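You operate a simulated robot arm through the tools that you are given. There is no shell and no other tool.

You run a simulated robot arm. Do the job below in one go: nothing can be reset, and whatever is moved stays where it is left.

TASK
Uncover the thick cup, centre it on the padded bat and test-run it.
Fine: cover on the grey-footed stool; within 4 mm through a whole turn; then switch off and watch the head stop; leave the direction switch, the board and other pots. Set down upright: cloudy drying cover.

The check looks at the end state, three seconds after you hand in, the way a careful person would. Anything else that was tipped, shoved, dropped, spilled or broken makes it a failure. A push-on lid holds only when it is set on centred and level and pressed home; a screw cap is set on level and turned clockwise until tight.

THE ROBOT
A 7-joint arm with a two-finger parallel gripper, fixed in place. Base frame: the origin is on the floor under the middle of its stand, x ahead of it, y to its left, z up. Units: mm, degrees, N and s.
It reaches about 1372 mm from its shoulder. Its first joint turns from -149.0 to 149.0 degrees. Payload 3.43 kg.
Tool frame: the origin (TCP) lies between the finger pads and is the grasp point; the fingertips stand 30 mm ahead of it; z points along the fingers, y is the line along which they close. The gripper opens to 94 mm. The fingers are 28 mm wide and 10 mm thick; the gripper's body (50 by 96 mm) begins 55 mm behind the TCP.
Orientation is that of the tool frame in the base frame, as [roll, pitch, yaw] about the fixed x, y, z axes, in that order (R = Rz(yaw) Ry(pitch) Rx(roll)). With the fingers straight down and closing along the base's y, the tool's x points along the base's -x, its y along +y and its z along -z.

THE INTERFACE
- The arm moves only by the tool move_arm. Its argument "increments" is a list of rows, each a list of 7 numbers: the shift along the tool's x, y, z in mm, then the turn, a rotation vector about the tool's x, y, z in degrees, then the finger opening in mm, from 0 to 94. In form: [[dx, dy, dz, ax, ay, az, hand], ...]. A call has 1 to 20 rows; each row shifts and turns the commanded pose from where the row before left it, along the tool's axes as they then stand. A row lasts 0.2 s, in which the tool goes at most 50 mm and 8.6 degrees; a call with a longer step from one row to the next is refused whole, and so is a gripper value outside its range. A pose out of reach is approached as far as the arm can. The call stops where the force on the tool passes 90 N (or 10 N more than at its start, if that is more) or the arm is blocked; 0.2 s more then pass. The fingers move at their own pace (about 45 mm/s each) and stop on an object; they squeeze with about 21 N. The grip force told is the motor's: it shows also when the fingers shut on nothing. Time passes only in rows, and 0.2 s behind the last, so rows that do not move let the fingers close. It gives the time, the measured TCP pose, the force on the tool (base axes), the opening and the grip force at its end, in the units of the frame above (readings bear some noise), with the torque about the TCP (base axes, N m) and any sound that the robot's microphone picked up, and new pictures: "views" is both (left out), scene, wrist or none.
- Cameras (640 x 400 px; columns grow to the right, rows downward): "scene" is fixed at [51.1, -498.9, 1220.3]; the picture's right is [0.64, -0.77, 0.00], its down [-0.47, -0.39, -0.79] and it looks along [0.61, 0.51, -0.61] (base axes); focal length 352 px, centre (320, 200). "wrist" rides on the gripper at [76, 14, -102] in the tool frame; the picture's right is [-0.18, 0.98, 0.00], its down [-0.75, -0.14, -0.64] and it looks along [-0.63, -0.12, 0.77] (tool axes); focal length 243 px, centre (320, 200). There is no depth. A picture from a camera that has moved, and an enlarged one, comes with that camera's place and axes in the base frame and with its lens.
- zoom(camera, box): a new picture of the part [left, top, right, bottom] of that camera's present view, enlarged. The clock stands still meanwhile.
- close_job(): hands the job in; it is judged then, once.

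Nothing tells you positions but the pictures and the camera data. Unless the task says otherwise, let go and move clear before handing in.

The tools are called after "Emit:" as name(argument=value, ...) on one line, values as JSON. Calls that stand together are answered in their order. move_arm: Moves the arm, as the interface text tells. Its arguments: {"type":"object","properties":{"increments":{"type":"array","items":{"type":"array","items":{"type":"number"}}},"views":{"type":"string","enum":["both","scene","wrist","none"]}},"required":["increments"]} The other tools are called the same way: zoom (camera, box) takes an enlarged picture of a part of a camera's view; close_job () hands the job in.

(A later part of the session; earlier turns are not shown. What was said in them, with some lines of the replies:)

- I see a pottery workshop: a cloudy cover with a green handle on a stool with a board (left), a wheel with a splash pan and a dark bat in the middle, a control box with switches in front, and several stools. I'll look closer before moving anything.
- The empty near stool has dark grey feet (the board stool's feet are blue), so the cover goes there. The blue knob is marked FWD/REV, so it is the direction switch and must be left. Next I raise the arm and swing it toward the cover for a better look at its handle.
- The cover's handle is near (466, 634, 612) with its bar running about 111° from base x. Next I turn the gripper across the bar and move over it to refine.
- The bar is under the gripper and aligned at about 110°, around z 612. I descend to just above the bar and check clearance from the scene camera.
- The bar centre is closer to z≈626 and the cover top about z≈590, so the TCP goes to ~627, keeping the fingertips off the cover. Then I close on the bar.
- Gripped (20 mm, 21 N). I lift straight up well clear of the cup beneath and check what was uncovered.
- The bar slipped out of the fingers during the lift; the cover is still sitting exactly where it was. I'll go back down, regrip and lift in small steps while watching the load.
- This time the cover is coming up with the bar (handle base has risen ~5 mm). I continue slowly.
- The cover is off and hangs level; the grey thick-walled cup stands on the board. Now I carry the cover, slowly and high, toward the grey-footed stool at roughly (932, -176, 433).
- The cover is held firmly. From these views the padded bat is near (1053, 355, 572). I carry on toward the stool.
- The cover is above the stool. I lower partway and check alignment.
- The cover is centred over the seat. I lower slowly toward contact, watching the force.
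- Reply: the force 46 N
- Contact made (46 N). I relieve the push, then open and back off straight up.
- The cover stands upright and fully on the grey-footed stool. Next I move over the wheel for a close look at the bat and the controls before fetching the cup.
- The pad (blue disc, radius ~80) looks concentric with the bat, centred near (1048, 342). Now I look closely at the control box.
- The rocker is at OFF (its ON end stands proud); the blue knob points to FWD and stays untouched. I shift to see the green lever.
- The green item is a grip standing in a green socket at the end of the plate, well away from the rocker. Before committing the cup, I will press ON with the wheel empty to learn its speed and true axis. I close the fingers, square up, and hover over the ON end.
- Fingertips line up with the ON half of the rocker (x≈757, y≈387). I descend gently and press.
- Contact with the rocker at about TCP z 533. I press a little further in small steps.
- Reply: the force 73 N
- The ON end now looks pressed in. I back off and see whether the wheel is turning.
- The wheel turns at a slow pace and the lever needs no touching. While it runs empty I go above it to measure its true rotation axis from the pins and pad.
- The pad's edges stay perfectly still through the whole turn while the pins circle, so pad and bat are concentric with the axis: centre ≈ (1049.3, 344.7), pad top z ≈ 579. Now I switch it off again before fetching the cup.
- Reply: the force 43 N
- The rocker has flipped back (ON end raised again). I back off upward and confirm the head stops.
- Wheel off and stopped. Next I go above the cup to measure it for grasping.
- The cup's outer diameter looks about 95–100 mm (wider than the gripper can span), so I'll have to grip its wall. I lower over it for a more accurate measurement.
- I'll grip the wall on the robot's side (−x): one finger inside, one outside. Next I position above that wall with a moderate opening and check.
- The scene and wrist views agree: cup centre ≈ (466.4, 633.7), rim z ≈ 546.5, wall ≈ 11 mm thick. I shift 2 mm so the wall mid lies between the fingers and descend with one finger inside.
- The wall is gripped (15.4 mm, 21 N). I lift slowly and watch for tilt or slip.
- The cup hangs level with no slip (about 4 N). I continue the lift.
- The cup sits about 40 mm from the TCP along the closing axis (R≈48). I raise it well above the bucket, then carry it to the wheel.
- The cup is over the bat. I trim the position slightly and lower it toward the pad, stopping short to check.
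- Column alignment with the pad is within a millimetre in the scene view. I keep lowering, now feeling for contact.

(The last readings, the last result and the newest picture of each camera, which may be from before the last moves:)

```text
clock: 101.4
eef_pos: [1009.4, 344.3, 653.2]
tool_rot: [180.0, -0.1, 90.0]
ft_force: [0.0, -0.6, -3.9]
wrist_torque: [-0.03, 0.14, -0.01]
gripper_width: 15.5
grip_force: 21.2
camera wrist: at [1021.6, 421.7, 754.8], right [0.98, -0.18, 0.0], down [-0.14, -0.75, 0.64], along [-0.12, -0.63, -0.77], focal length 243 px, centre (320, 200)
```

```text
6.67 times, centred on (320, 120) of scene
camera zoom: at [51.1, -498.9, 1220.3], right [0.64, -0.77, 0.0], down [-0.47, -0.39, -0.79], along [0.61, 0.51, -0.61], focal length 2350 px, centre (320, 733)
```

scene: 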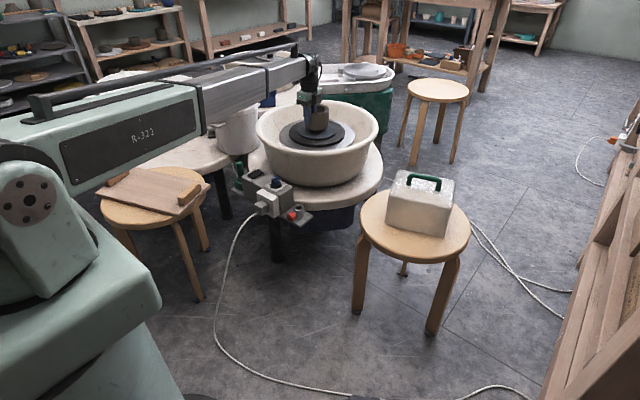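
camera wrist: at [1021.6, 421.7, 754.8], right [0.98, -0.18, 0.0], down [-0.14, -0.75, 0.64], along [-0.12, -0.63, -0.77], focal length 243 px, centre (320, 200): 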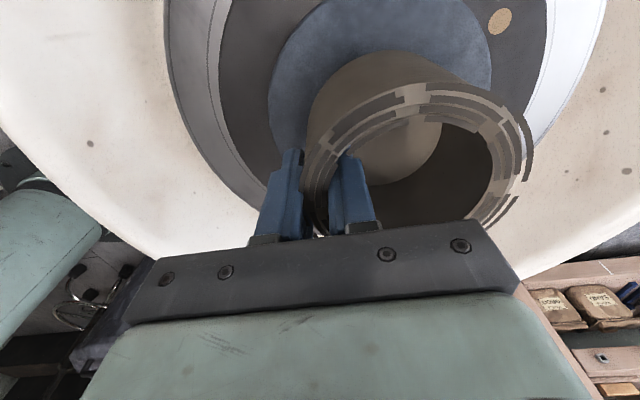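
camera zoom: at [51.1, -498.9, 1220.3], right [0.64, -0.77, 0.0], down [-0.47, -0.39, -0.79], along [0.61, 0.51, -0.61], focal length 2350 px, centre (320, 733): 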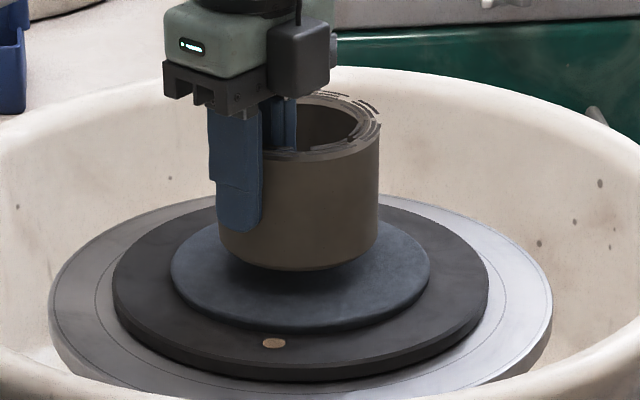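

Emit:
move_arm(increments=[[0, 0, 3, 0, 0, 0, 0], [0, 0, 4, 0, 0, 0, 0], [0, 0, 3, 0, 0, 0, 0], [0, 0, 0, 0, 0, 0, 0]], views="none")

Emit:
zoom(camera="scene", box=[280, 90, 360, 150])

```text
clock: 102.4
eef_pos: [1009.5, 344.1, 643.3]
tool_rot: [180.0, 0.1, 90.1]
ft_force: [-0.3, 0.4, -3.4]
wrist_torque: [-0.04, 0.14, 0.02]
gripper_width: 15.2
grip_force: 21.0
```

```text
6.67 times, centred on (320, 120) of scene
camera zoom: at [51.1, -498.9, 1220.3], right [0.64, -0.77, 0.0], down [-0.47, -0.39, -0.79], along [0.61, 0.51, -0.61], focal length 2350 px, centre (320, 733)
```

zoom: 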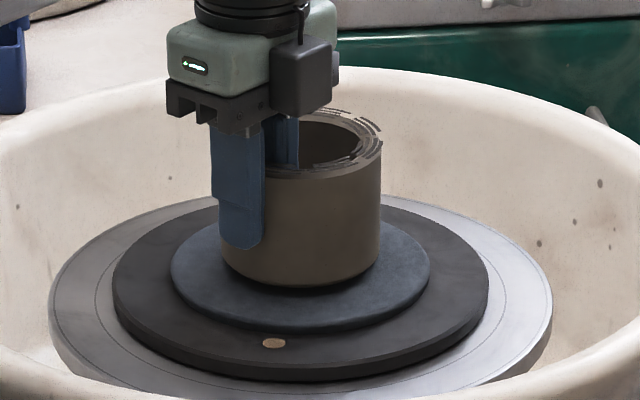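

Emit:
move_arm(increments=[[0, 0, 2, 0, 0, 0, 0], [0, 0, 2, 0, 0, 0, 0], [0, 0, 0, 0, 0, 0, 0]], views="none")

Emit:
zoom(camera="scene", box=[280, 90, 360, 150])

```text
clock: 103.2
eef_pos: [1009.5, 345.3, 638.9]
tool_rot: [-180.0, 0.0, 90.0]
ft_force: [-0.2, -0.3, -4.3]
wrist_torque: [-0.01, 0.14, 0.0]
gripper_width: 15.6
grip_force: 21.0
```

```text
6.67 times, centred on (320, 120) of scene
camera zoom: at [51.1, -498.9, 1220.3], right [0.64, -0.77, 0.0], down [-0.47, -0.39, -0.79], along [0.61, 0.51, -0.61], focal length 2350 px, centre (320, 733)
```

zoom: 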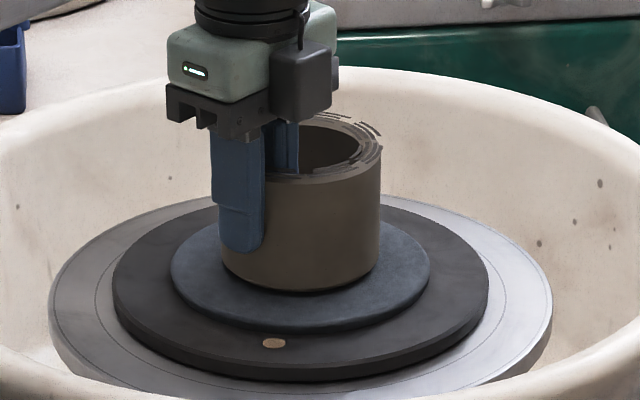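

Emit:
move_arm(increments=[[0, 0, 1.5, 0, 0, 0, 0], [0, 0, 1.5, 0, 0, 0, 0], [0, 0, 0, 0, 0, 0, 0]], views="none")

Emit:
move_arm(increments=[[0, 0, 1.5, 0, 0, 0, 0], [0, 0, 0, 0, 0, 0, 0]], views="none")

Emit:
zoom(camera="scene", box=[280, 90, 360, 150])

```text
clock: 104.0
eef_pos: [1009.0, 344.7, 636.8]
tool_rot: [179.9, 0.0, 90.0]
ft_force: [-2.1, -1.4, 10.6]
wrist_torque: [-0.02, -0.06, -0.01]
gripper_width: 15.8
grip_force: 21.1
```

```text
clock: 104.6
eef_pos: [1009.4, 346.1, 636.7]
tool_rot: [179.8, 0.0, 90.0]
ft_force: [-0.4, -0.9, 20.2]
wrist_torque: [0.09, 0.0, -0.02]
gripper_width: 15.9
grip_force: 21.2
```

```text
6.67 times, centred on (320, 120) of scene
camera zoom: at [51.1, -498.9, 1220.3], right [0.64, -0.77, 0.0], down [-0.47, -0.39, -0.79], along [0.61, 0.51, -0.61], focal length 2350 px, centre (320, 733)
```

zoom: 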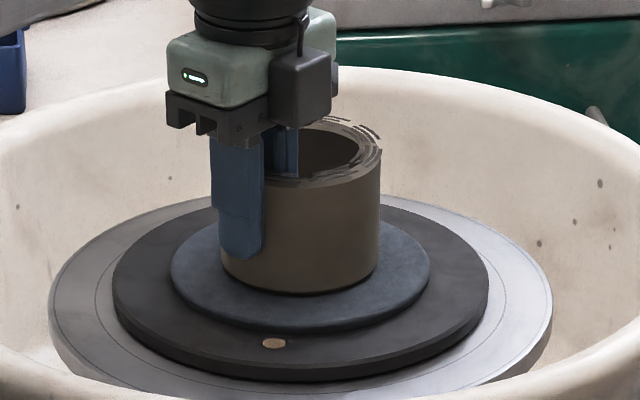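

Contact at TCP z≈637 with light pressure. Before letting go I check the centring more closely.

Emit:
zoom(camera="scene", box=[296, 110, 340, 144])

Emit:
zoom(camera="wrist", box=[220, 0, 540, 230])

```text
11.76 times, centred on (318, 127) of scene
camera zoom: at [51.1, -498.9, 1220.3], right [0.64, -0.77, 0.0], down [-0.47, -0.39, -0.79], along [0.61, 0.51, -0.61], focal length 4148 px, centre (344, 1059)
```

zoom: 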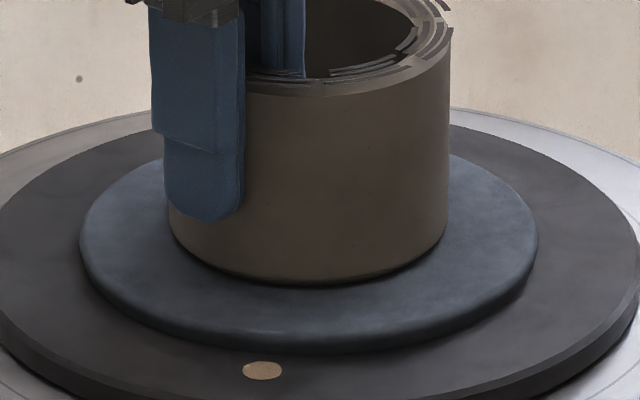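

```text
1.74 times, centred on (380, 115) of wrist
camera zoom: at [1022.3, 421.2, 737.5], right [0.98, -0.18, 0.0], down [-0.14, -0.75, 0.64], along [-0.12, -0.63, -0.77], focal length 422 px, centre (216, 348)
```

zoom: 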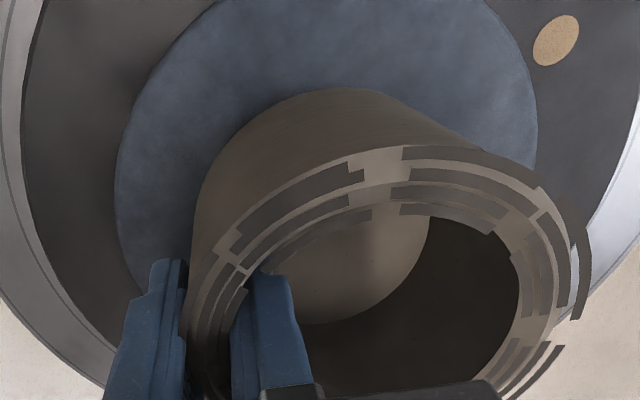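

The wrist view puts the cup base within about 1.5 mm of the pad centre. I relieve the slight push and open gently, just enough to free the wall.

Emit:
move_arm(increments=[[0, 0, -1, 0, 0, 0, 0], [0, 0, -0.5, 0, 0, 0, 0], [0, 0, 0, 0, 0, 0, 0]], views="none")

Emit:
move_arm(increments=[[0, 0, 0, 0, 0, 0, 17], [0, 0, 0, 0, 0, 0, 20], [0, 0, 0, 0, 0, 0, 26], [0, 0, 0, 0, 0, 0, 34], [0, 0, 0, 0, 0, 0, 42], [0, 0, 0, 0, 0, 0, 46], [0, 0, 0, 0, 0, 0, 46]], views="wrist")

Emit:
zoom(camera="scene", box=[296, 110, 340, 144])

Emit:
zoom(camera="wrist", box=[220, 0, 540, 230])

```text
clock: 105.4
eef_pos: [1009.6, 344.0, 635.0]
tool_rot: [-179.9, 0.0, 90.0]
ft_force: [1.4, 1.7, 6.5]
wrist_torque: [0.16, 0.04, 0.0]
gripper_width: 15.6
grip_force: 20.7
```

```text
clock: 107.0
eef_pos: [1010.0, 344.6, 635.8]
tool_rot: [-180.0, 0.0, 90.0]
ft_force: [-0.5, -0.2, 0.3]
wrist_torque: [0.02, 0.05, 0.04]
gripper_width: 45.8
grip_force: 0.1
camera wrist: at [1022.6, 421.1, 737.8], right [0.98, -0.18, 0.0], down [-0.14, -0.75, 0.64], along [-0.12, -0.63, -0.77], focal length 243 px, centre (320, 200)
```

wrist: 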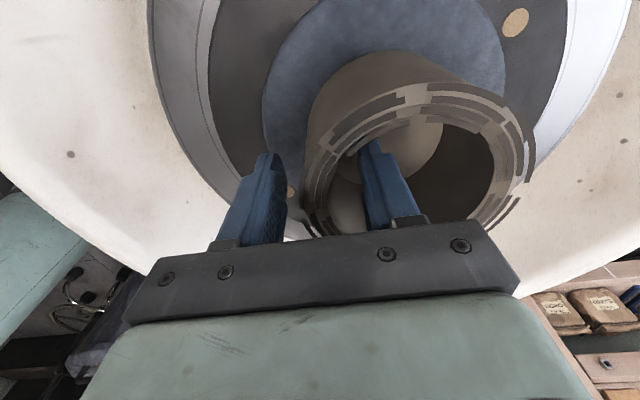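

```text
11.76 times, centred on (318, 127) of scene
camera zoom: at [51.1, -498.9, 1220.3], right [0.64, -0.77, 0.0], down [-0.47, -0.39, -0.79], along [0.61, 0.51, -0.61], focal length 4148 px, centre (344, 1059)
```

zoom: 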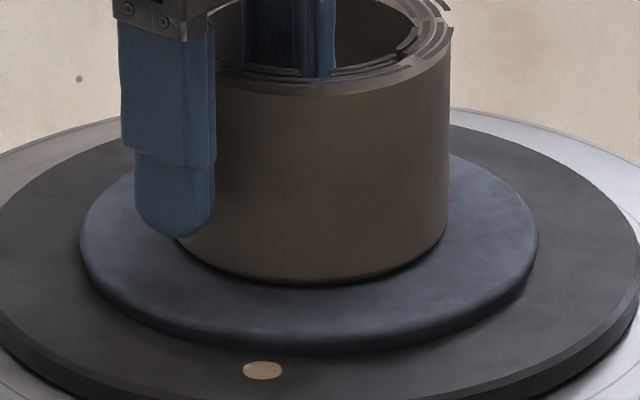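

```text
1.74 times, centred on (380, 115) of wrist
camera zoom: at [1022.6, 421.1, 737.8], right [0.98, -0.18, 0.0], down [-0.14, -0.75, 0.64], along [-0.12, -0.63, -0.77], focal length 422 px, centre (216, 348)
```

zoom: 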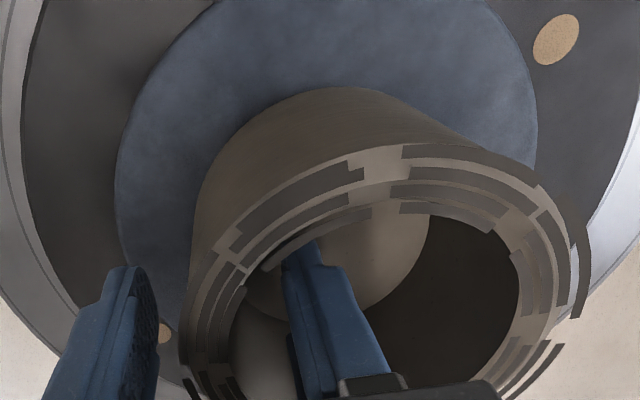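

Released cleanly; the cup did not shift. I raise straight out and look down on the cup.

Emit:
move_arm(increments=[[0, 0, -5, 0, 0, 0, 46], [0, 0, -10, 0, 0, 0, 46], [0, 0, -15, 0, 0, 0, 46], [0, 0, -20, 0, 0, 0, 46], [0, 0, -30, 0, 0, 0, 46], [0, 0, -40, 0, 0, 0, 46], [0, 0, -40, 0, 0, 0, 20], [5, 15, -20, 0, 0, 0, 0], [5, 15, 0, 0, 0, 0, 0], [4, 10, 0, 0, 0, 0, 0], [0, 0, 0, 0, 0, 0, 0], [0, 0, 0, 0, 0, 0, 0]])

Emit:
zoom(camera="wrist", box=[200, 0, 440, 150])

Emit:
zoom(camera="scene", box=[270, 85, 370, 160])

```text
clock: 109.6
eef_pos: [1050.0, 357.3, 815.9]
tool_rot: [-179.9, 0.0, 90.0]
ft_force: [-0.6, 0.0, 0.5]
wrist_torque: [0.0, 0.0, 0.03]
gripper_width: 0.0
grip_force: 21.1
camera wrist: at [1062.8, 434.5, 917.5], right [0.98, -0.18, 0.0], down [-0.14, -0.75, 0.64], along [-0.12, -0.63, -0.77], focal length 243 px, centre (320, 200)
```

scene: 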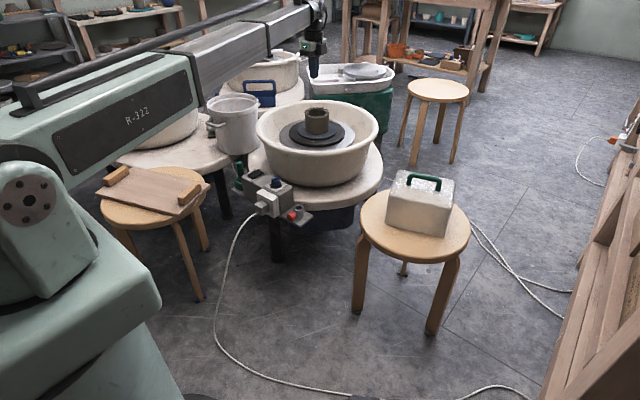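
wrist: 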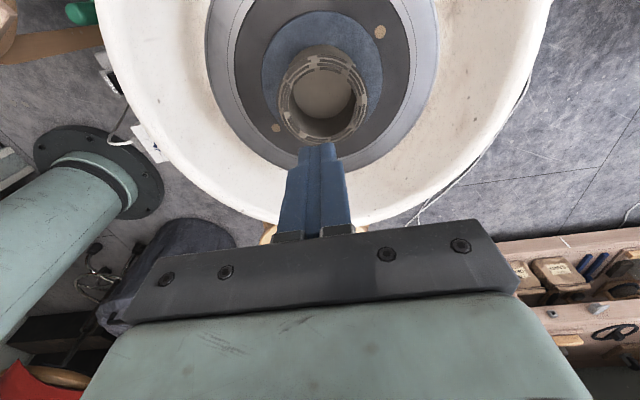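

```text
2.67 times, centred on (320, 75) of wrist
camera zoom: at [1062.8, 434.5, 917.5], right [0.98, -0.18, 0.0], down [-0.14, -0.75, 0.64], along [-0.12, -0.63, -0.77], focal length 647 px, centre (320, 533)
```

zoom: 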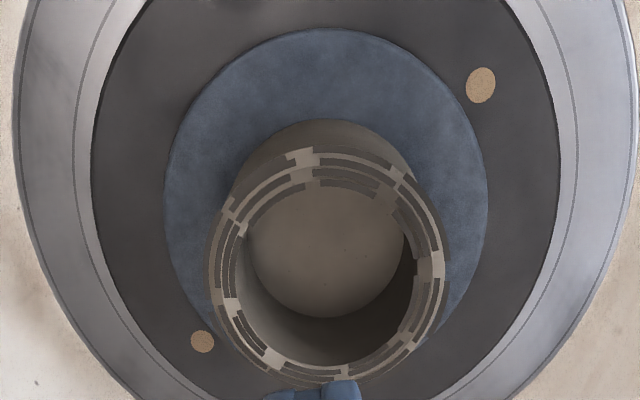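

```text
5.33 times, centred on (320, 122) of scene
camera zoom: at [51.1, -498.9, 1220.3], right [0.64, -0.77, 0.0], down [-0.47, -0.39, -0.79], along [0.61, 0.51, -0.61], focal length 1880 px, centre (320, 613)
```

zoom: 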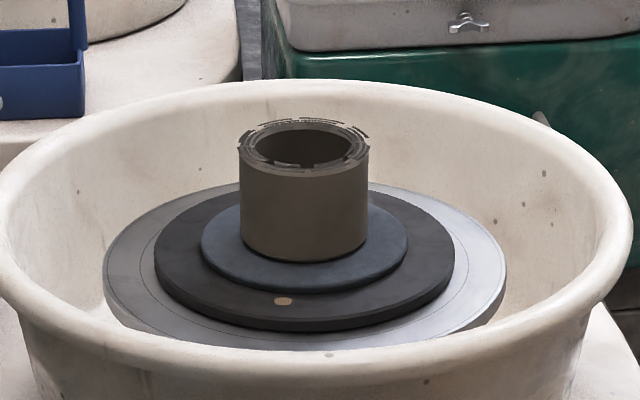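

Seen from above, the cup base is within about 1 mm of the pad centre. Now the test run: I go back to the rocker and press ON.

Emit:
move_arm(increments=[[2, -22, 0, 0, 0, 0, 0], [4, -42, 0, 0, 0, 0, 0], [4, -42, 0, 0, 0, 0, 0], [4, -42, 0, 0, 0, 0, 0], [4, -42, 0, 0, 0, 0, 0], [4, -42, 0, 0, 0, 0, 0], [4, -40, 0, 0, 0, 0, 0], [3, -20, 0, 0, 0, 0, 0], [0, 0, 40, 0, 0, 0, 0], [0, 0, 48, 0, 0, 0, 0], [0, 0, 48, 0, 0, 0, 0], [0, 0, 48, 0, 0, 0, 0], [0, 0, 45, 0, 0, 0, 0], [0, 0, 25, 0, 0, 0, 0], [0, 0, 15, 0, 0, 0, 0], [0, 0, 4, 0, 0, 0, 0], [0, 0, 0, 0, 0, 0, 0]], views="wrist")

Emit:
zoom(camera="scene", box=[230, 150, 300, 200])

```text
clock: 113.2
eef_pos: [756.6, 390.1, 542.2]
tool_rot: [180.0, 0.0, 90.0]
ft_force: [0.5, -0.9, -0.4]
wrist_torque: [0.0, -0.03, -0.02]
gripper_width: 0.0
grip_force: 20.8
camera wrist: at [769.4, 465.5, 644.7], right [0.98, -0.18, 0.0], down [-0.14, -0.75, 0.64], along [-0.12, -0.63, -0.77], focal length 243 px, centre (320, 200)
```

wrist: 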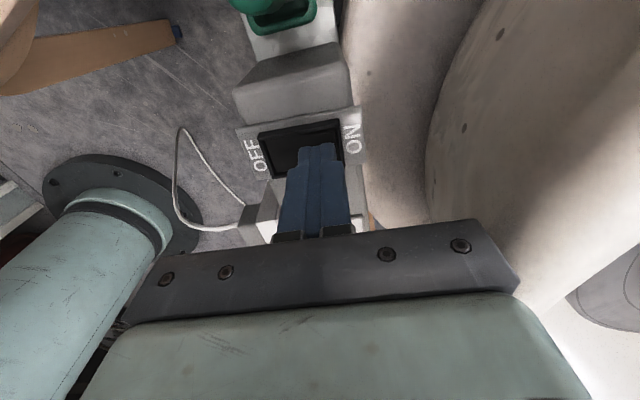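

```text
8.00 times, centred on (265, 175) of scene
camera zoom: at [51.1, -498.9, 1220.3], right [0.64, -0.77, 0.0], down [-0.47, -0.39, -0.79], along [0.61, 0.51, -0.61], focal length 2820 px, centre (760, 400)
```

zoom: 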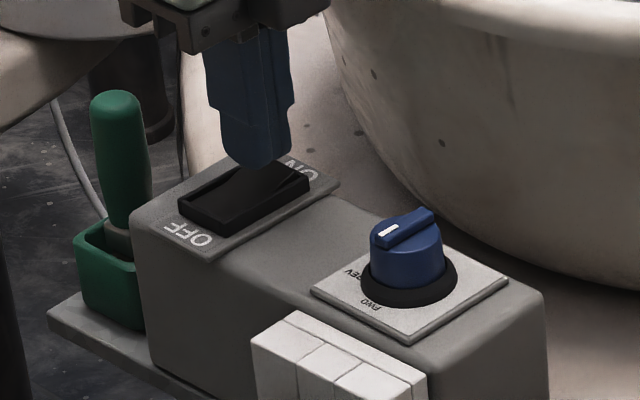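

Emit:
move_arm(increments=[[-1.5, 0, 3, 0, 0, 0, 0], [-1.5, 0, 3, 0, 0, 0, 0], [0, 0, 2, 0, 0, 0, 0], [0, 0, 2, 0, 0, 0, 0], [0, 0, 1.5, 0, 0, 0, 0], [0, 0, 0, 0, 0, 0, 0]], views="none")

Emit:
move_arm(increments=[[0, 0, 1.2, 0, 0, 0, 0], [0, 0, 0, 0, 0, 0, 0]], views="none")

Emit:
zoom(camera="scene", box=[230, 150, 300, 200])

```text
clock: 114.6
eef_pos: [759.0, 385.9, 532.5]
tool_rot: [179.9, -0.1, 90.0]
ft_force: [5.1, 0.5, 32.6]
wrist_torque: [0.02, 0.18, 0.0]
gripper_width: 0.1
grip_force: 20.9
```

```text
clock: 115.2
eef_pos: [757.8, 385.0, 532.6]
tool_rot: [179.8, -0.1, 90.1]
ft_force: [7.0, 0.2, 58.6]
wrist_torque: [0.04, 0.31, -0.02]
gripper_width: 0.0
grip_force: 20.7
```

```text
8.00 times, centred on (265, 175) of scene
camera zoom: at [51.1, -498.9, 1220.3], right [0.64, -0.77, 0.0], down [-0.47, -0.39, -0.79], along [0.61, 0.51, -0.61], focal length 2820 px, centre (760, 400)
```

zoom: 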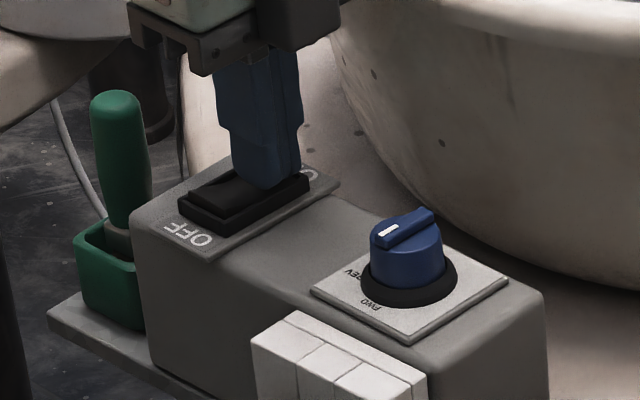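

The rocker is over to ON. I lift off and watch the cup turn.

Emit:
move_arm(increments=[[0, 0, -4, 0, 0, 0, 0], [0, 0, -12, 0, 0, 0, 0]], views="none")

Emit:
zoom(camera="scene", box=[270, 85, 370, 160])

Emit:
move_arm(increments=[[0, 0, -15, 0, 0, 0, 0]], views="none")

Emit:
zoom(camera="scene", box=[270, 85, 370, 160])

Emit:
move_arm(increments=[[0, 0, -30, 0, 0, 0, 0]], views="none")

Emit:
zoom(camera="scene", box=[270, 85, 370, 160])

Emit:
move_arm(increments=[[0, 0, -40, 0, 0, 0, 0]], views="none")

Emit:
zoom(camera="scene", box=[270, 85, 370, 160])

```text
clock: 115.8
eef_pos: [756.1, 386.0, 543.0]
tool_rot: [-179.8, 0.0, 90.0]
ft_force: [-0.2, -0.9, 0.1]
wrist_torque: [0.01, -0.01, -0.03]
gripper_width: 0.1
grip_force: 21.0
```

```text
5.33 times, centred on (320, 122) of scene
camera zoom: at [51.1, -498.9, 1220.3], right [0.64, -0.77, 0.0], down [-0.47, -0.39, -0.79], along [0.61, 0.51, -0.61], focal length 1880 px, centre (320, 613)
```

zoom: 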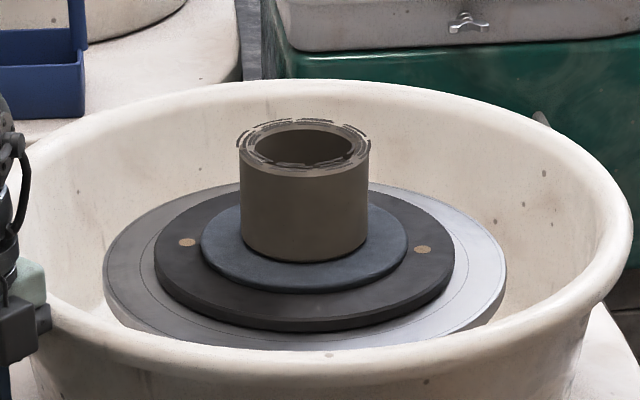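

```text
clock: 116.2
eef_pos: [757.2, 386.2, 559.5]
tool_rot: [-180.0, -0.1, 90.0]
ft_force: [0.1, -0.3, 0.2]
wrist_torque: [0.0, 0.01, -0.01]
gripper_width: 0.0
grip_force: 21.1
```

```text
5.33 times, centred on (320, 122) of scene
camera zoom: at [51.1, -498.9, 1220.3], right [0.64, -0.77, 0.0], down [-0.47, -0.39, -0.79], along [0.61, 0.51, -0.61], focal length 1880 px, centre (320, 613)
```

zoom: 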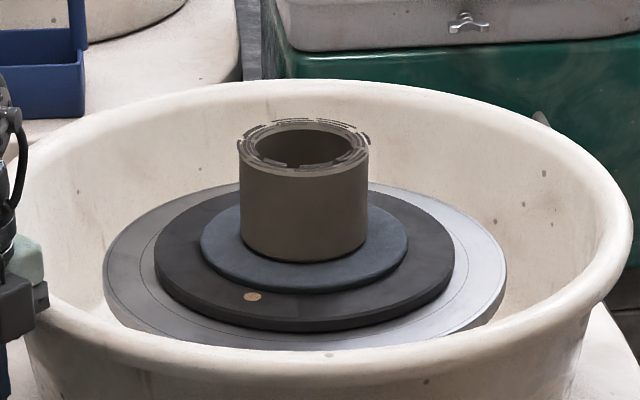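

```text
clock: 116.6
eef_pos: [757.4, 382.7, 589.8]
tool_rot: [-180.0, 0.1, 90.0]
ft_force: [0.3, 0.3, 0.3]
wrist_torque: [0.01, -0.02, 0.01]
gripper_width: 0.0
grip_force: 21.0
```

```text
5.33 times, centred on (320, 122) of scene
camera zoom: at [51.1, -498.9, 1220.3], right [0.64, -0.77, 0.0], down [-0.47, -0.39, -0.79], along [0.61, 0.51, -0.61], focal length 1880 px, centre (320, 613)
```

zoom: 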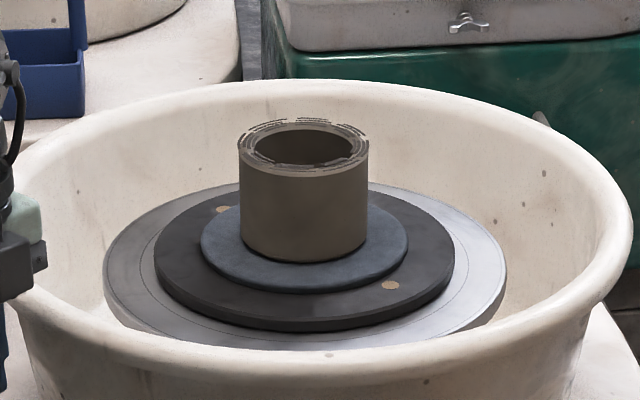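

```text
clock: 117.0
eef_pos: [757.6, 385.4, 631.1]
tool_rot: [-179.9, 0.0, 90.0]
ft_force: [0.3, -0.6, 0.1]
wrist_torque: [0.01, 0.01, -0.02]
gripper_width: 0.0
grip_force: 21.2
```

```text
5.33 times, centred on (320, 122) of scene
camera zoom: at [51.1, -498.9, 1220.3], right [0.64, -0.77, 0.0], down [-0.47, -0.39, -0.79], along [0.61, 0.51, -0.61], focal length 1880 px, centre (320, 613)
```

zoom: 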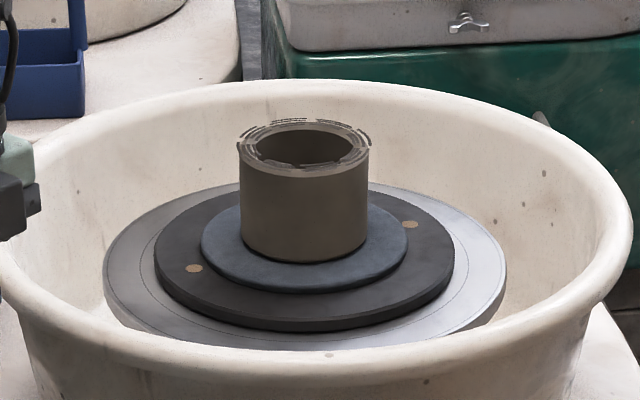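

The cup's silhouette barely moves from frame to frame. I take a few tightly enlarged frames through a full turn to quantify run-out.

Emit:
zoom(camera="scene", box=[300, 105, 336, 140])

Emit:
move_arm(increments=[[0, 0, -20, 0, 0, 0, 0]], views="none")

Emit:
zoom(camera="scene", box=[300, 105, 336, 140])

Emit:
move_arm(increments=[[0, 0, 0, 0, 0, 0, 0]], views="none")

Emit:
zoom(camera="scene", box=[300, 105, 336, 140])

Emit:
move_arm(increments=[[0, 0, 0, 0, 0, 0, 0]], views="none")

Emit:
zoom(camera="scene", box=[300, 105, 336, 140])

Emit:
move_arm(increments=[[0, 0, 0, 0, 0, 0, 0]], views="none")

Emit:
zoom(camera="scene", box=[300, 105, 336, 140])

```text
11.43 times, centred on (318, 122) of scene
camera zoom: at [51.1, -498.9, 1220.3], right [0.64, -0.77, 0.0], down [-0.47, -0.39, -0.79], along [0.61, 0.51, -0.61], focal length 4029 px, centre (343, 1086)
```

zoom: 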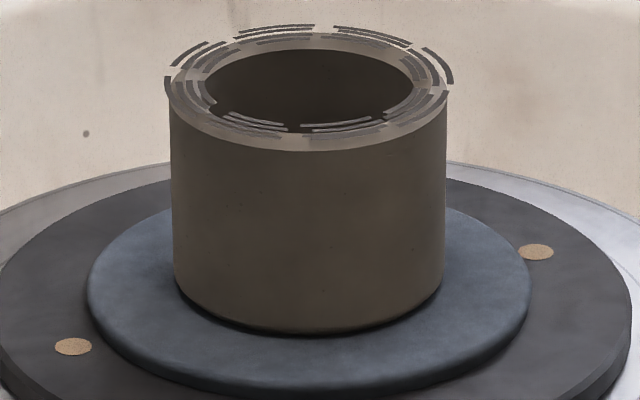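

```text
clock: 117.4
eef_pos: [756.9, 385.9, 650.8]
tool_rot: [180.0, 0.0, 89.9]
ft_force: [0.0, 0.1, -0.5]
wrist_torque: [0.06, 0.01, 0.02]
gripper_width: 0.0
grip_force: 21.0
```

```text
11.43 times, centred on (318, 122) of scene
camera zoom: at [51.1, -498.9, 1220.3], right [0.64, -0.77, 0.0], down [-0.47, -0.39, -0.79], along [0.61, 0.51, -0.61], focal length 4029 px, centre (343, 1086)
```

zoom: 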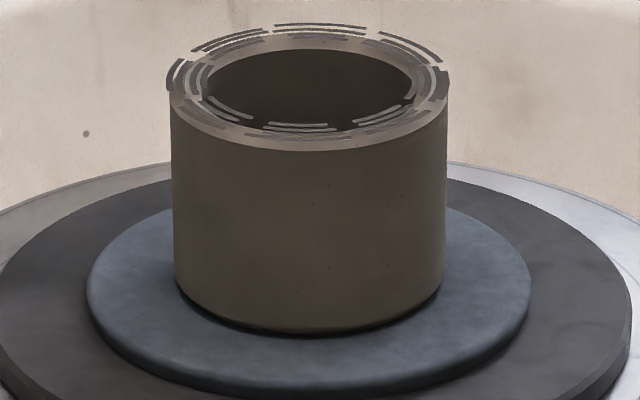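

```text
clock: 117.8
eef_pos: [757.5, 385.3, 650.6]
tool_rot: [-180.0, 0.0, 90.0]
ft_force: [-1.0, 0.0, -0.4]
wrist_torque: [0.0, 0.0, -0.01]
gripper_width: 0.0
grip_force: 21.0
```

```text
11.43 times, centred on (318, 122) of scene
camera zoom: at [51.1, -498.9, 1220.3], right [0.64, -0.77, 0.0], down [-0.47, -0.39, -0.79], along [0.61, 0.51, -0.61], focal length 4029 px, centre (343, 1086)
```

zoom: 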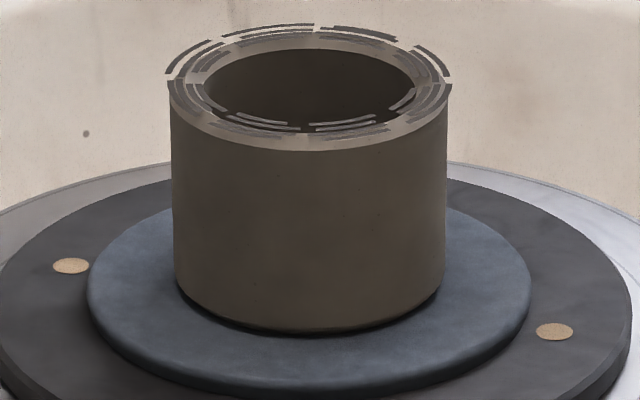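

```text
clock: 118.2
eef_pos: [758.5, 385.1, 651.0]
tool_rot: [179.9, 0.0, 90.0]
ft_force: [0.5, 0.8, 1.2]
wrist_torque: [0.04, 0.06, -0.03]
gripper_width: 0.0
grip_force: 21.0
```

```text
11.43 times, centred on (318, 122) of scene
camera zoom: at [51.1, -498.9, 1220.3], right [0.64, -0.77, 0.0], down [-0.47, -0.39, -0.79], along [0.61, 0.51, -0.61], focal length 4029 px, centre (343, 1086)
```

zoom: 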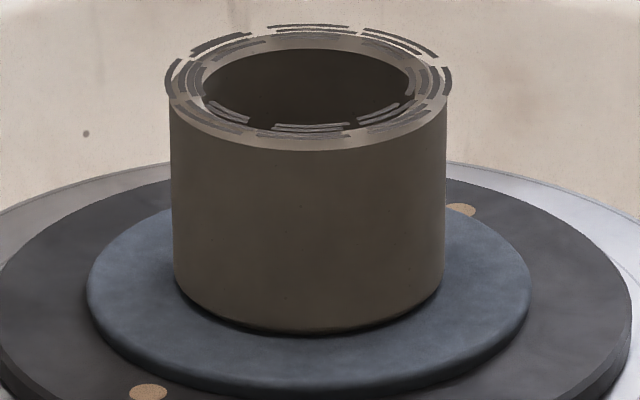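

```text
clock: 118.6
eef_pos: [757.7, 385.1, 650.2]
tool_rot: [180.0, 0.0, 90.0]
ft_force: [0.1, -0.1, 0.6]
wrist_torque: [-0.01, 0.0, 0.0]
gripper_width: 0.0
grip_force: 21.1
```

```text
11.43 times, centred on (318, 122) of scene
camera zoom: at [51.1, -498.9, 1220.3], right [0.64, -0.77, 0.0], down [-0.47, -0.39, -0.79], along [0.61, 0.51, -0.61], focal length 4029 px, centre (343, 1086)
```

zoom: 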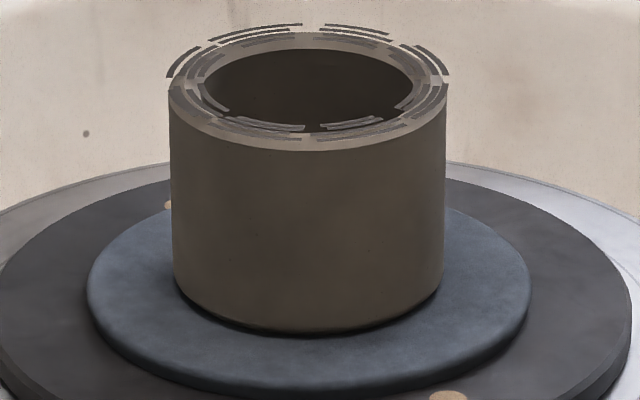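

Run-out is under 1 mm over nearly two full turns, well inside 4 mm. Now I switch off: move over the OFF end and press.

Emit:
move_arm(increments=[[1, -15, 0, 0, 0, 0, 0], [1, -14.5, 0, 0, 0, 0, 0], [0, 0, 40, 0, 0, 0, 0], [0, 0, 40, 0, 0, 0, 0], [0, 0, 20, 0, 0, 0, 0], [0, 0, 5, 0, 0, 0, 0], [0, 0, 0, 0, 0, 0, 0]], views="wrist")

Emit:
zoom(camera="scene", box=[230, 150, 300, 200])

```text
clock: 120.2
eef_pos: [729.3, 387.3, 544.7]
tool_rot: [180.0, 0.0, 89.9]
ft_force: [-0.5, 0.0, 0.8]
wrist_torque: [0.01, -0.01, -0.02]
gripper_width: 0.3
grip_force: 21.0
camera wrist: at [741.5, 462.9, 646.8], right [0.98, -0.18, 0.0], down [-0.14, -0.75, 0.64], along [-0.12, -0.63, -0.77], focal length 243 px, centre (320, 200)
```

wrist: 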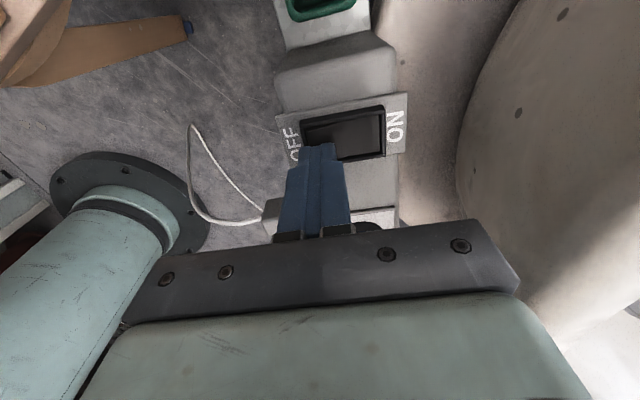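

```text
8.00 times, centred on (265, 175) of scene
camera zoom: at [51.1, -498.9, 1220.3], right [0.64, -0.77, 0.0], down [-0.47, -0.39, -0.79], along [0.61, 0.51, -0.61], focal length 2820 px, centre (760, 400)
```

zoom: 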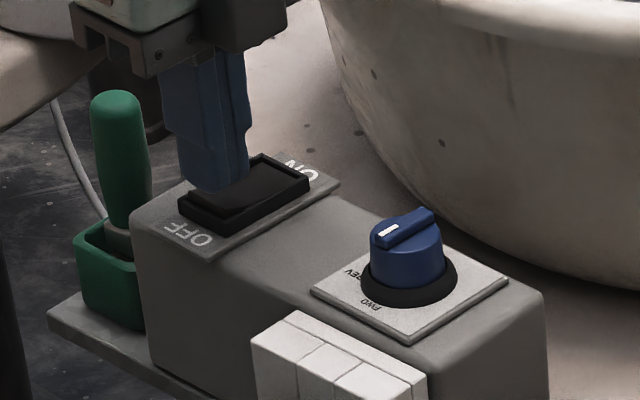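

Emit:
move_arm(increments=[[0, 0, 4, 0, 0, 0, 0], [0, 0, 3, 0, 0, 0, 0], [0, 0, 2, 0, 0, 0, 0], [0, 0, 2, 0, 0, 0, 0], [0, 0, 1.5, 0, 0, 0, 0], [0, 0, 0, 0, 0, 0, 0]], views="none")

Emit:
move_arm(increments=[[0, 0, 1.5, 0, 0, 0, 0], [0, 0, 1, 0, 0, 0, 0], [0, 0, 0, 0, 0, 0, 0]], views="none")

Emit:
zoom(camera="scene", box=[230, 150, 300, 200])

```text
clock: 121.6
eef_pos: [728.0, 386.4, 532.4]
tool_rot: [179.9, 0.0, 89.9]
ft_force: [-0.2, 0.0, 0.3]
wrist_torque: [0.0, 0.03, 0.0]
gripper_width: 0.2
grip_force: 21.0
```

```text
clock: 122.4
eef_pos: [728.0, 386.4, 532.1]
tool_rot: [179.9, -0.1, 90.1]
ft_force: [1.2, -2.3, 32.6]
wrist_torque: [-0.05, -0.3, -0.01]
gripper_width: 0.2
grip_force: 21.5
```

```text
8.00 times, centred on (265, 175) of scene
camera zoom: at [51.1, -498.9, 1220.3], right [0.64, -0.77, 0.0], down [-0.47, -0.39, -0.79], along [0.61, 0.51, -0.61], focal length 2820 px, centre (760, 400)
```

zoom: 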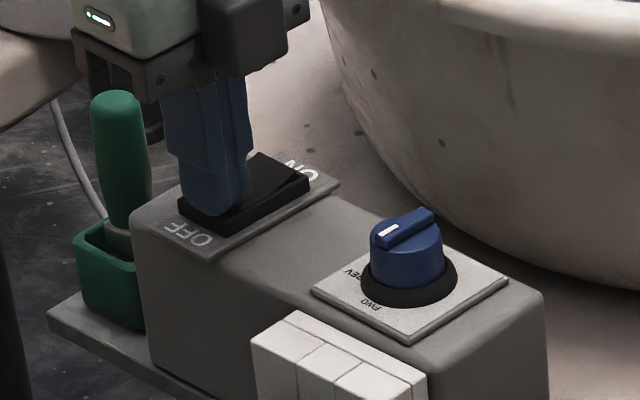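

The rocker is back at OFF (ON end raised). I lift off and watch the head come to a stop.

Emit:
move_arm(increments=[[0, 0, -4, 0, 0, 0, 0], [0, 0, -15, 0, 0, 0, 0]], views="none")

Emit:
zoom(camera="scene", box=[270, 85, 370, 160])

Emit:
move_arm(increments=[[0, 0, -30, 0, 0, 0, 0], [0, 0, -45, 0, 0, 0, 0], [0, 0, -45, 0, 0, 0, 0], [0, 0, -30, 0, 0, 0, 0]], views="none")

Emit:
zoom(camera="scene", box=[270, 85, 370, 160])

Emit:
move_arm(increments=[[0, 0, 0, 0, 0, 0, 0], [0, 0, 0, 0, 0, 0, 0], [0, 0, 0, 0, 0, 0, 0], [0, 0, 0, 0, 0, 0, 0]], views="both")

Emit:
zoom(camera="scene", box=[270, 85, 370, 160])

Emit:
zoom(camera="scene", box=[230, 150, 300, 200])

```text
clock: 123.0
eef_pos: [726.6, 388.7, 548.7]
tool_rot: [-179.9, 0.0, 90.0]
ft_force: [0.6, 0.1, 0.2]
wrist_torque: [-0.03, -0.03, 0.03]
gripper_width: 0.1
grip_force: 21.2
```

```text
5.33 times, centred on (320, 122) of scene
camera zoom: at [51.1, -498.9, 1220.3], right [0.64, -0.77, 0.0], down [-0.47, -0.39, -0.79], along [0.61, 0.51, -0.61], focal length 1880 px, centre (320, 613)
```

zoom: 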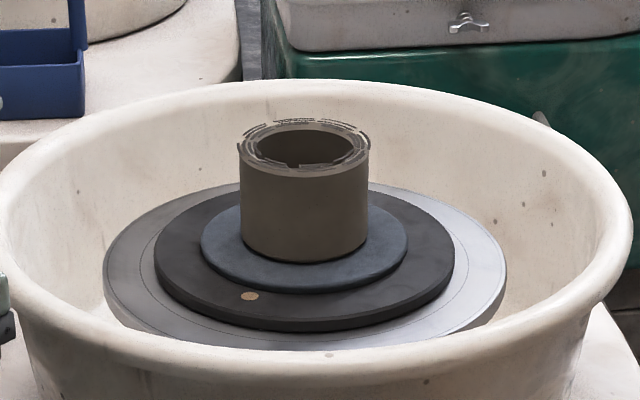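

```text
clock: 124.0
eef_pos: [728.5, 388.0, 698.4]
tool_rot: [-179.9, 0.0, 89.9]
ft_force: [1.1, 0.2, -0.7]
wrist_torque: [0.0, -0.01, 0.05]
gripper_width: 0.1
grip_force: 21.2
```

```text
5.33 times, centred on (320, 122) of scene
camera zoom: at [51.1, -498.9, 1220.3], right [0.64, -0.77, 0.0], down [-0.47, -0.39, -0.79], along [0.61, 0.51, -0.61], focal length 1880 px, centre (320, 613)
```

zoom: 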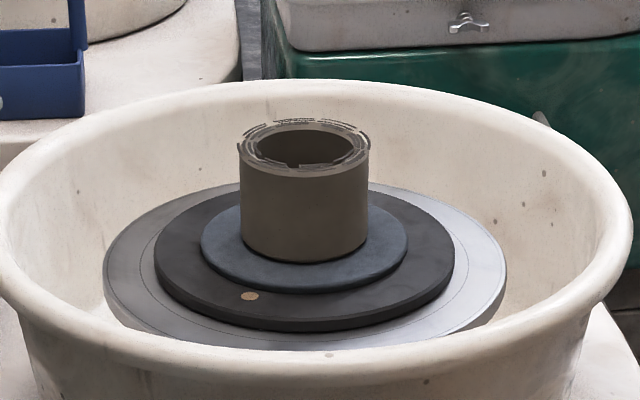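

```text
clock: 125.0
eef_pos: [728.0, 387.1, 698.6]
tool_rot: [-180.0, 0.1, 89.9]
ft_force: [0.0, -0.2, 0.7]
wrist_torque: [0.0, -0.02, -0.02]
gripper_width: 0.0
grip_force: 21.6
camera wrist: at [741.4, 463.8, 800.9], right [0.98, -0.18, 0.0], down [-0.14, -0.75, 0.64], along [-0.12, -0.63, -0.77], focal length 243 px, centre (320, 200)
```

scene: 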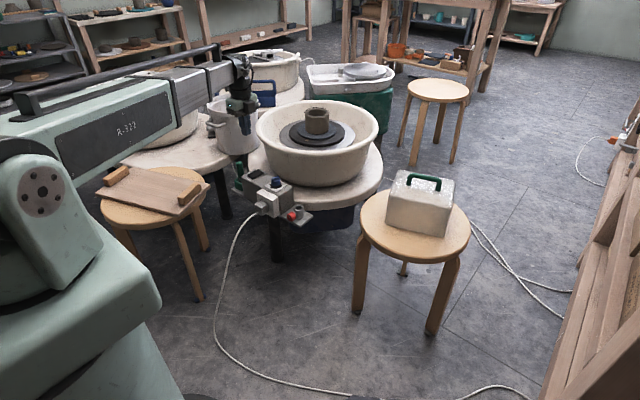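
wrist: 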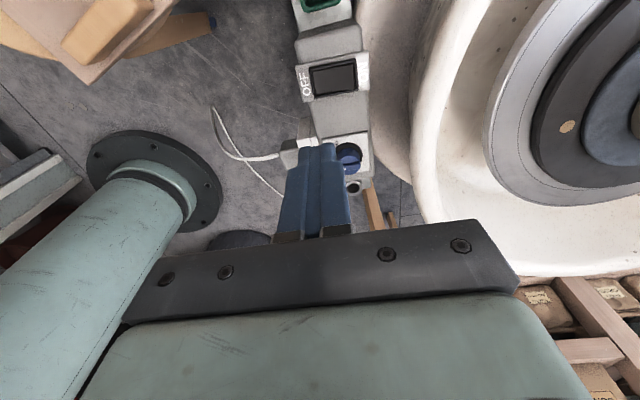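

```text
5.33 times, centred on (320, 122) of scene
camera zoom: at [51.1, -498.9, 1220.3], right [0.64, -0.77, 0.0], down [-0.47, -0.39, -0.79], along [0.61, 0.51, -0.61], focal length 1880 px, centre (320, 613)
```

zoom: 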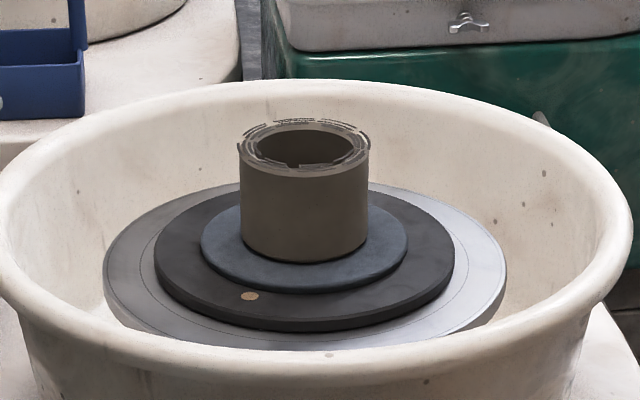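

```text
8.00 times, centred on (265, 175) of scene
camera zoom: at [51.1, -498.9, 1220.3], right [0.64, -0.77, 0.0], down [-0.47, -0.39, -0.79], along [0.61, 0.51, -0.61], focal length 2820 px, centre (760, 400)
```

zoom: 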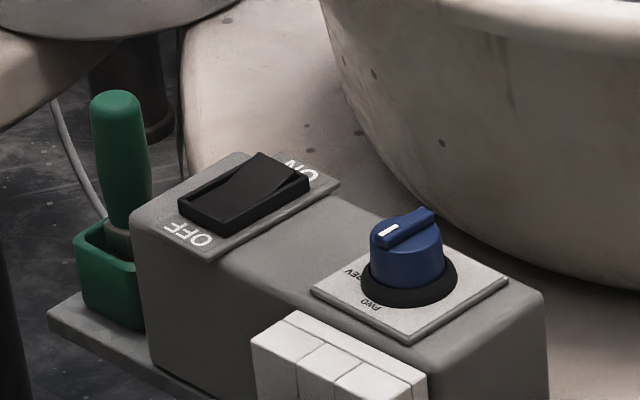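

The head has stopped (pin unmoved for 2 s), the rocker is OFF, the direction knob is still on FWD, the cup is centred and the cover stands upright on the grey-footed stool. I move the arm clear and take one last look.

Emit:
move_arm(increments=[[0, -20, -30, 0, 0, 0, 0], [0, -40, -25, 0, 0, 0, 0], [0, -40, -25, 0, 0, 0, 0], [0, -40, -20, 0, 0, 0, 0], [0, -30, 0, 0, 0, 0, 0], [0, 0, 0, 0, 0, 0, 0]], views="scene")

Emit:
zoom(camera="scene", box=[250, 90, 490, 270])

Emit:
zoom(camera="scene", box=[80, 130, 240, 230])

```text
clock: 126.4
eef_pos: [559.4, 390.2, 801.7]
tool_rot: [-179.9, 0.0, 90.0]
ft_force: [-0.2, -1.0, 0.4]
wrist_torque: [0.0, 0.0, 0.03]
gripper_width: 0.2
grip_force: 21.2
```

scene: 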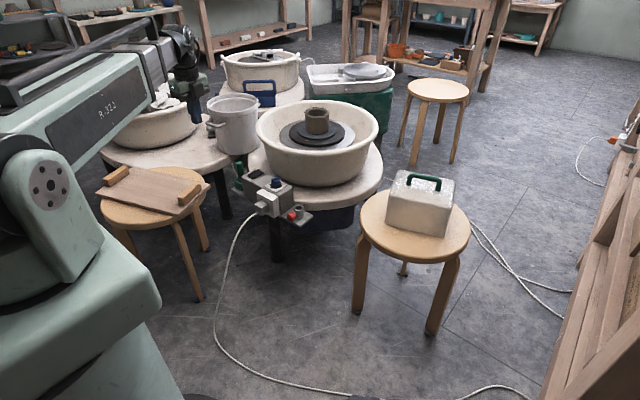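

```text
2.22 times, centred on (370, 180) of scene
camera zoom: at [51.1, -498.9, 1220.3], right [0.64, -0.77, 0.0], down [-0.47, -0.39, -0.79], along [0.61, 0.51, -0.61], focal length 783 px, centre (209, 244)
```

zoom: 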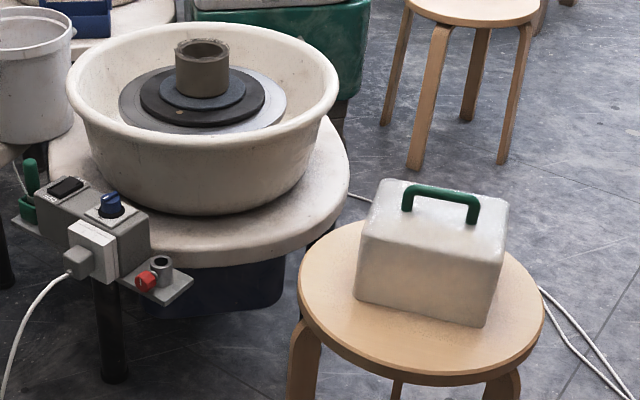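

```text
4.00 times, centred on (160, 180) of scene
camera zoom: at [51.1, -498.9, 1220.3], right [0.64, -0.77, 0.0], down [-0.47, -0.39, -0.79], along [0.61, 0.51, -0.61], focal length 1410 px, centre (960, 280)
```

zoom: 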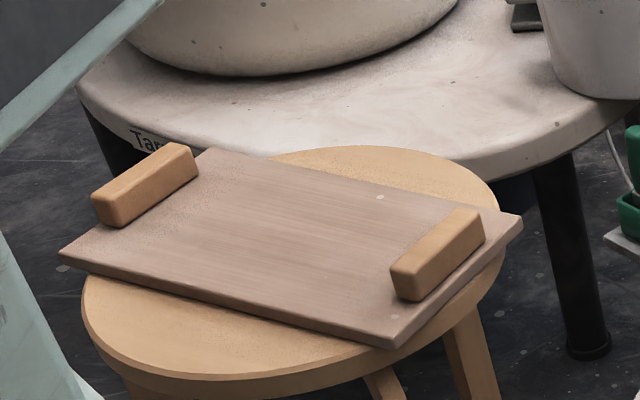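

The board has not moved, the cover is upright on the grey-footed stool, and the cup stands centred on the stopped wheel. The switch is off and the arm is clear, so I hand in.

Emit:
close_job()

```text
The job is handed in.
```

The cup is uncovered, centred on the padded bat and test-run. The job is handed in; no check result has come back yet.

- **Cover:** it stands upright, fully on the seat of the grey-footed stool. My first lift slipped off the handle, but the cover stayed where it was and the second lift held. It shifted about 10 mm when I let go of it on the stool.
- **Cup:** in close-up pictures over more than one full turn it wandered less than about 1 mm, against the 4 mm limit.
- **Wheel:** I ran it empty first to check its speed and axis, then ran it with the cup on. It is now switched off, and the head stayed still in pictures over about 2 seconds.
- **Left alone:** the direction switch is still on FWD. The board has not moved, and I did not touch the other pots.

The arm is clear of everything.
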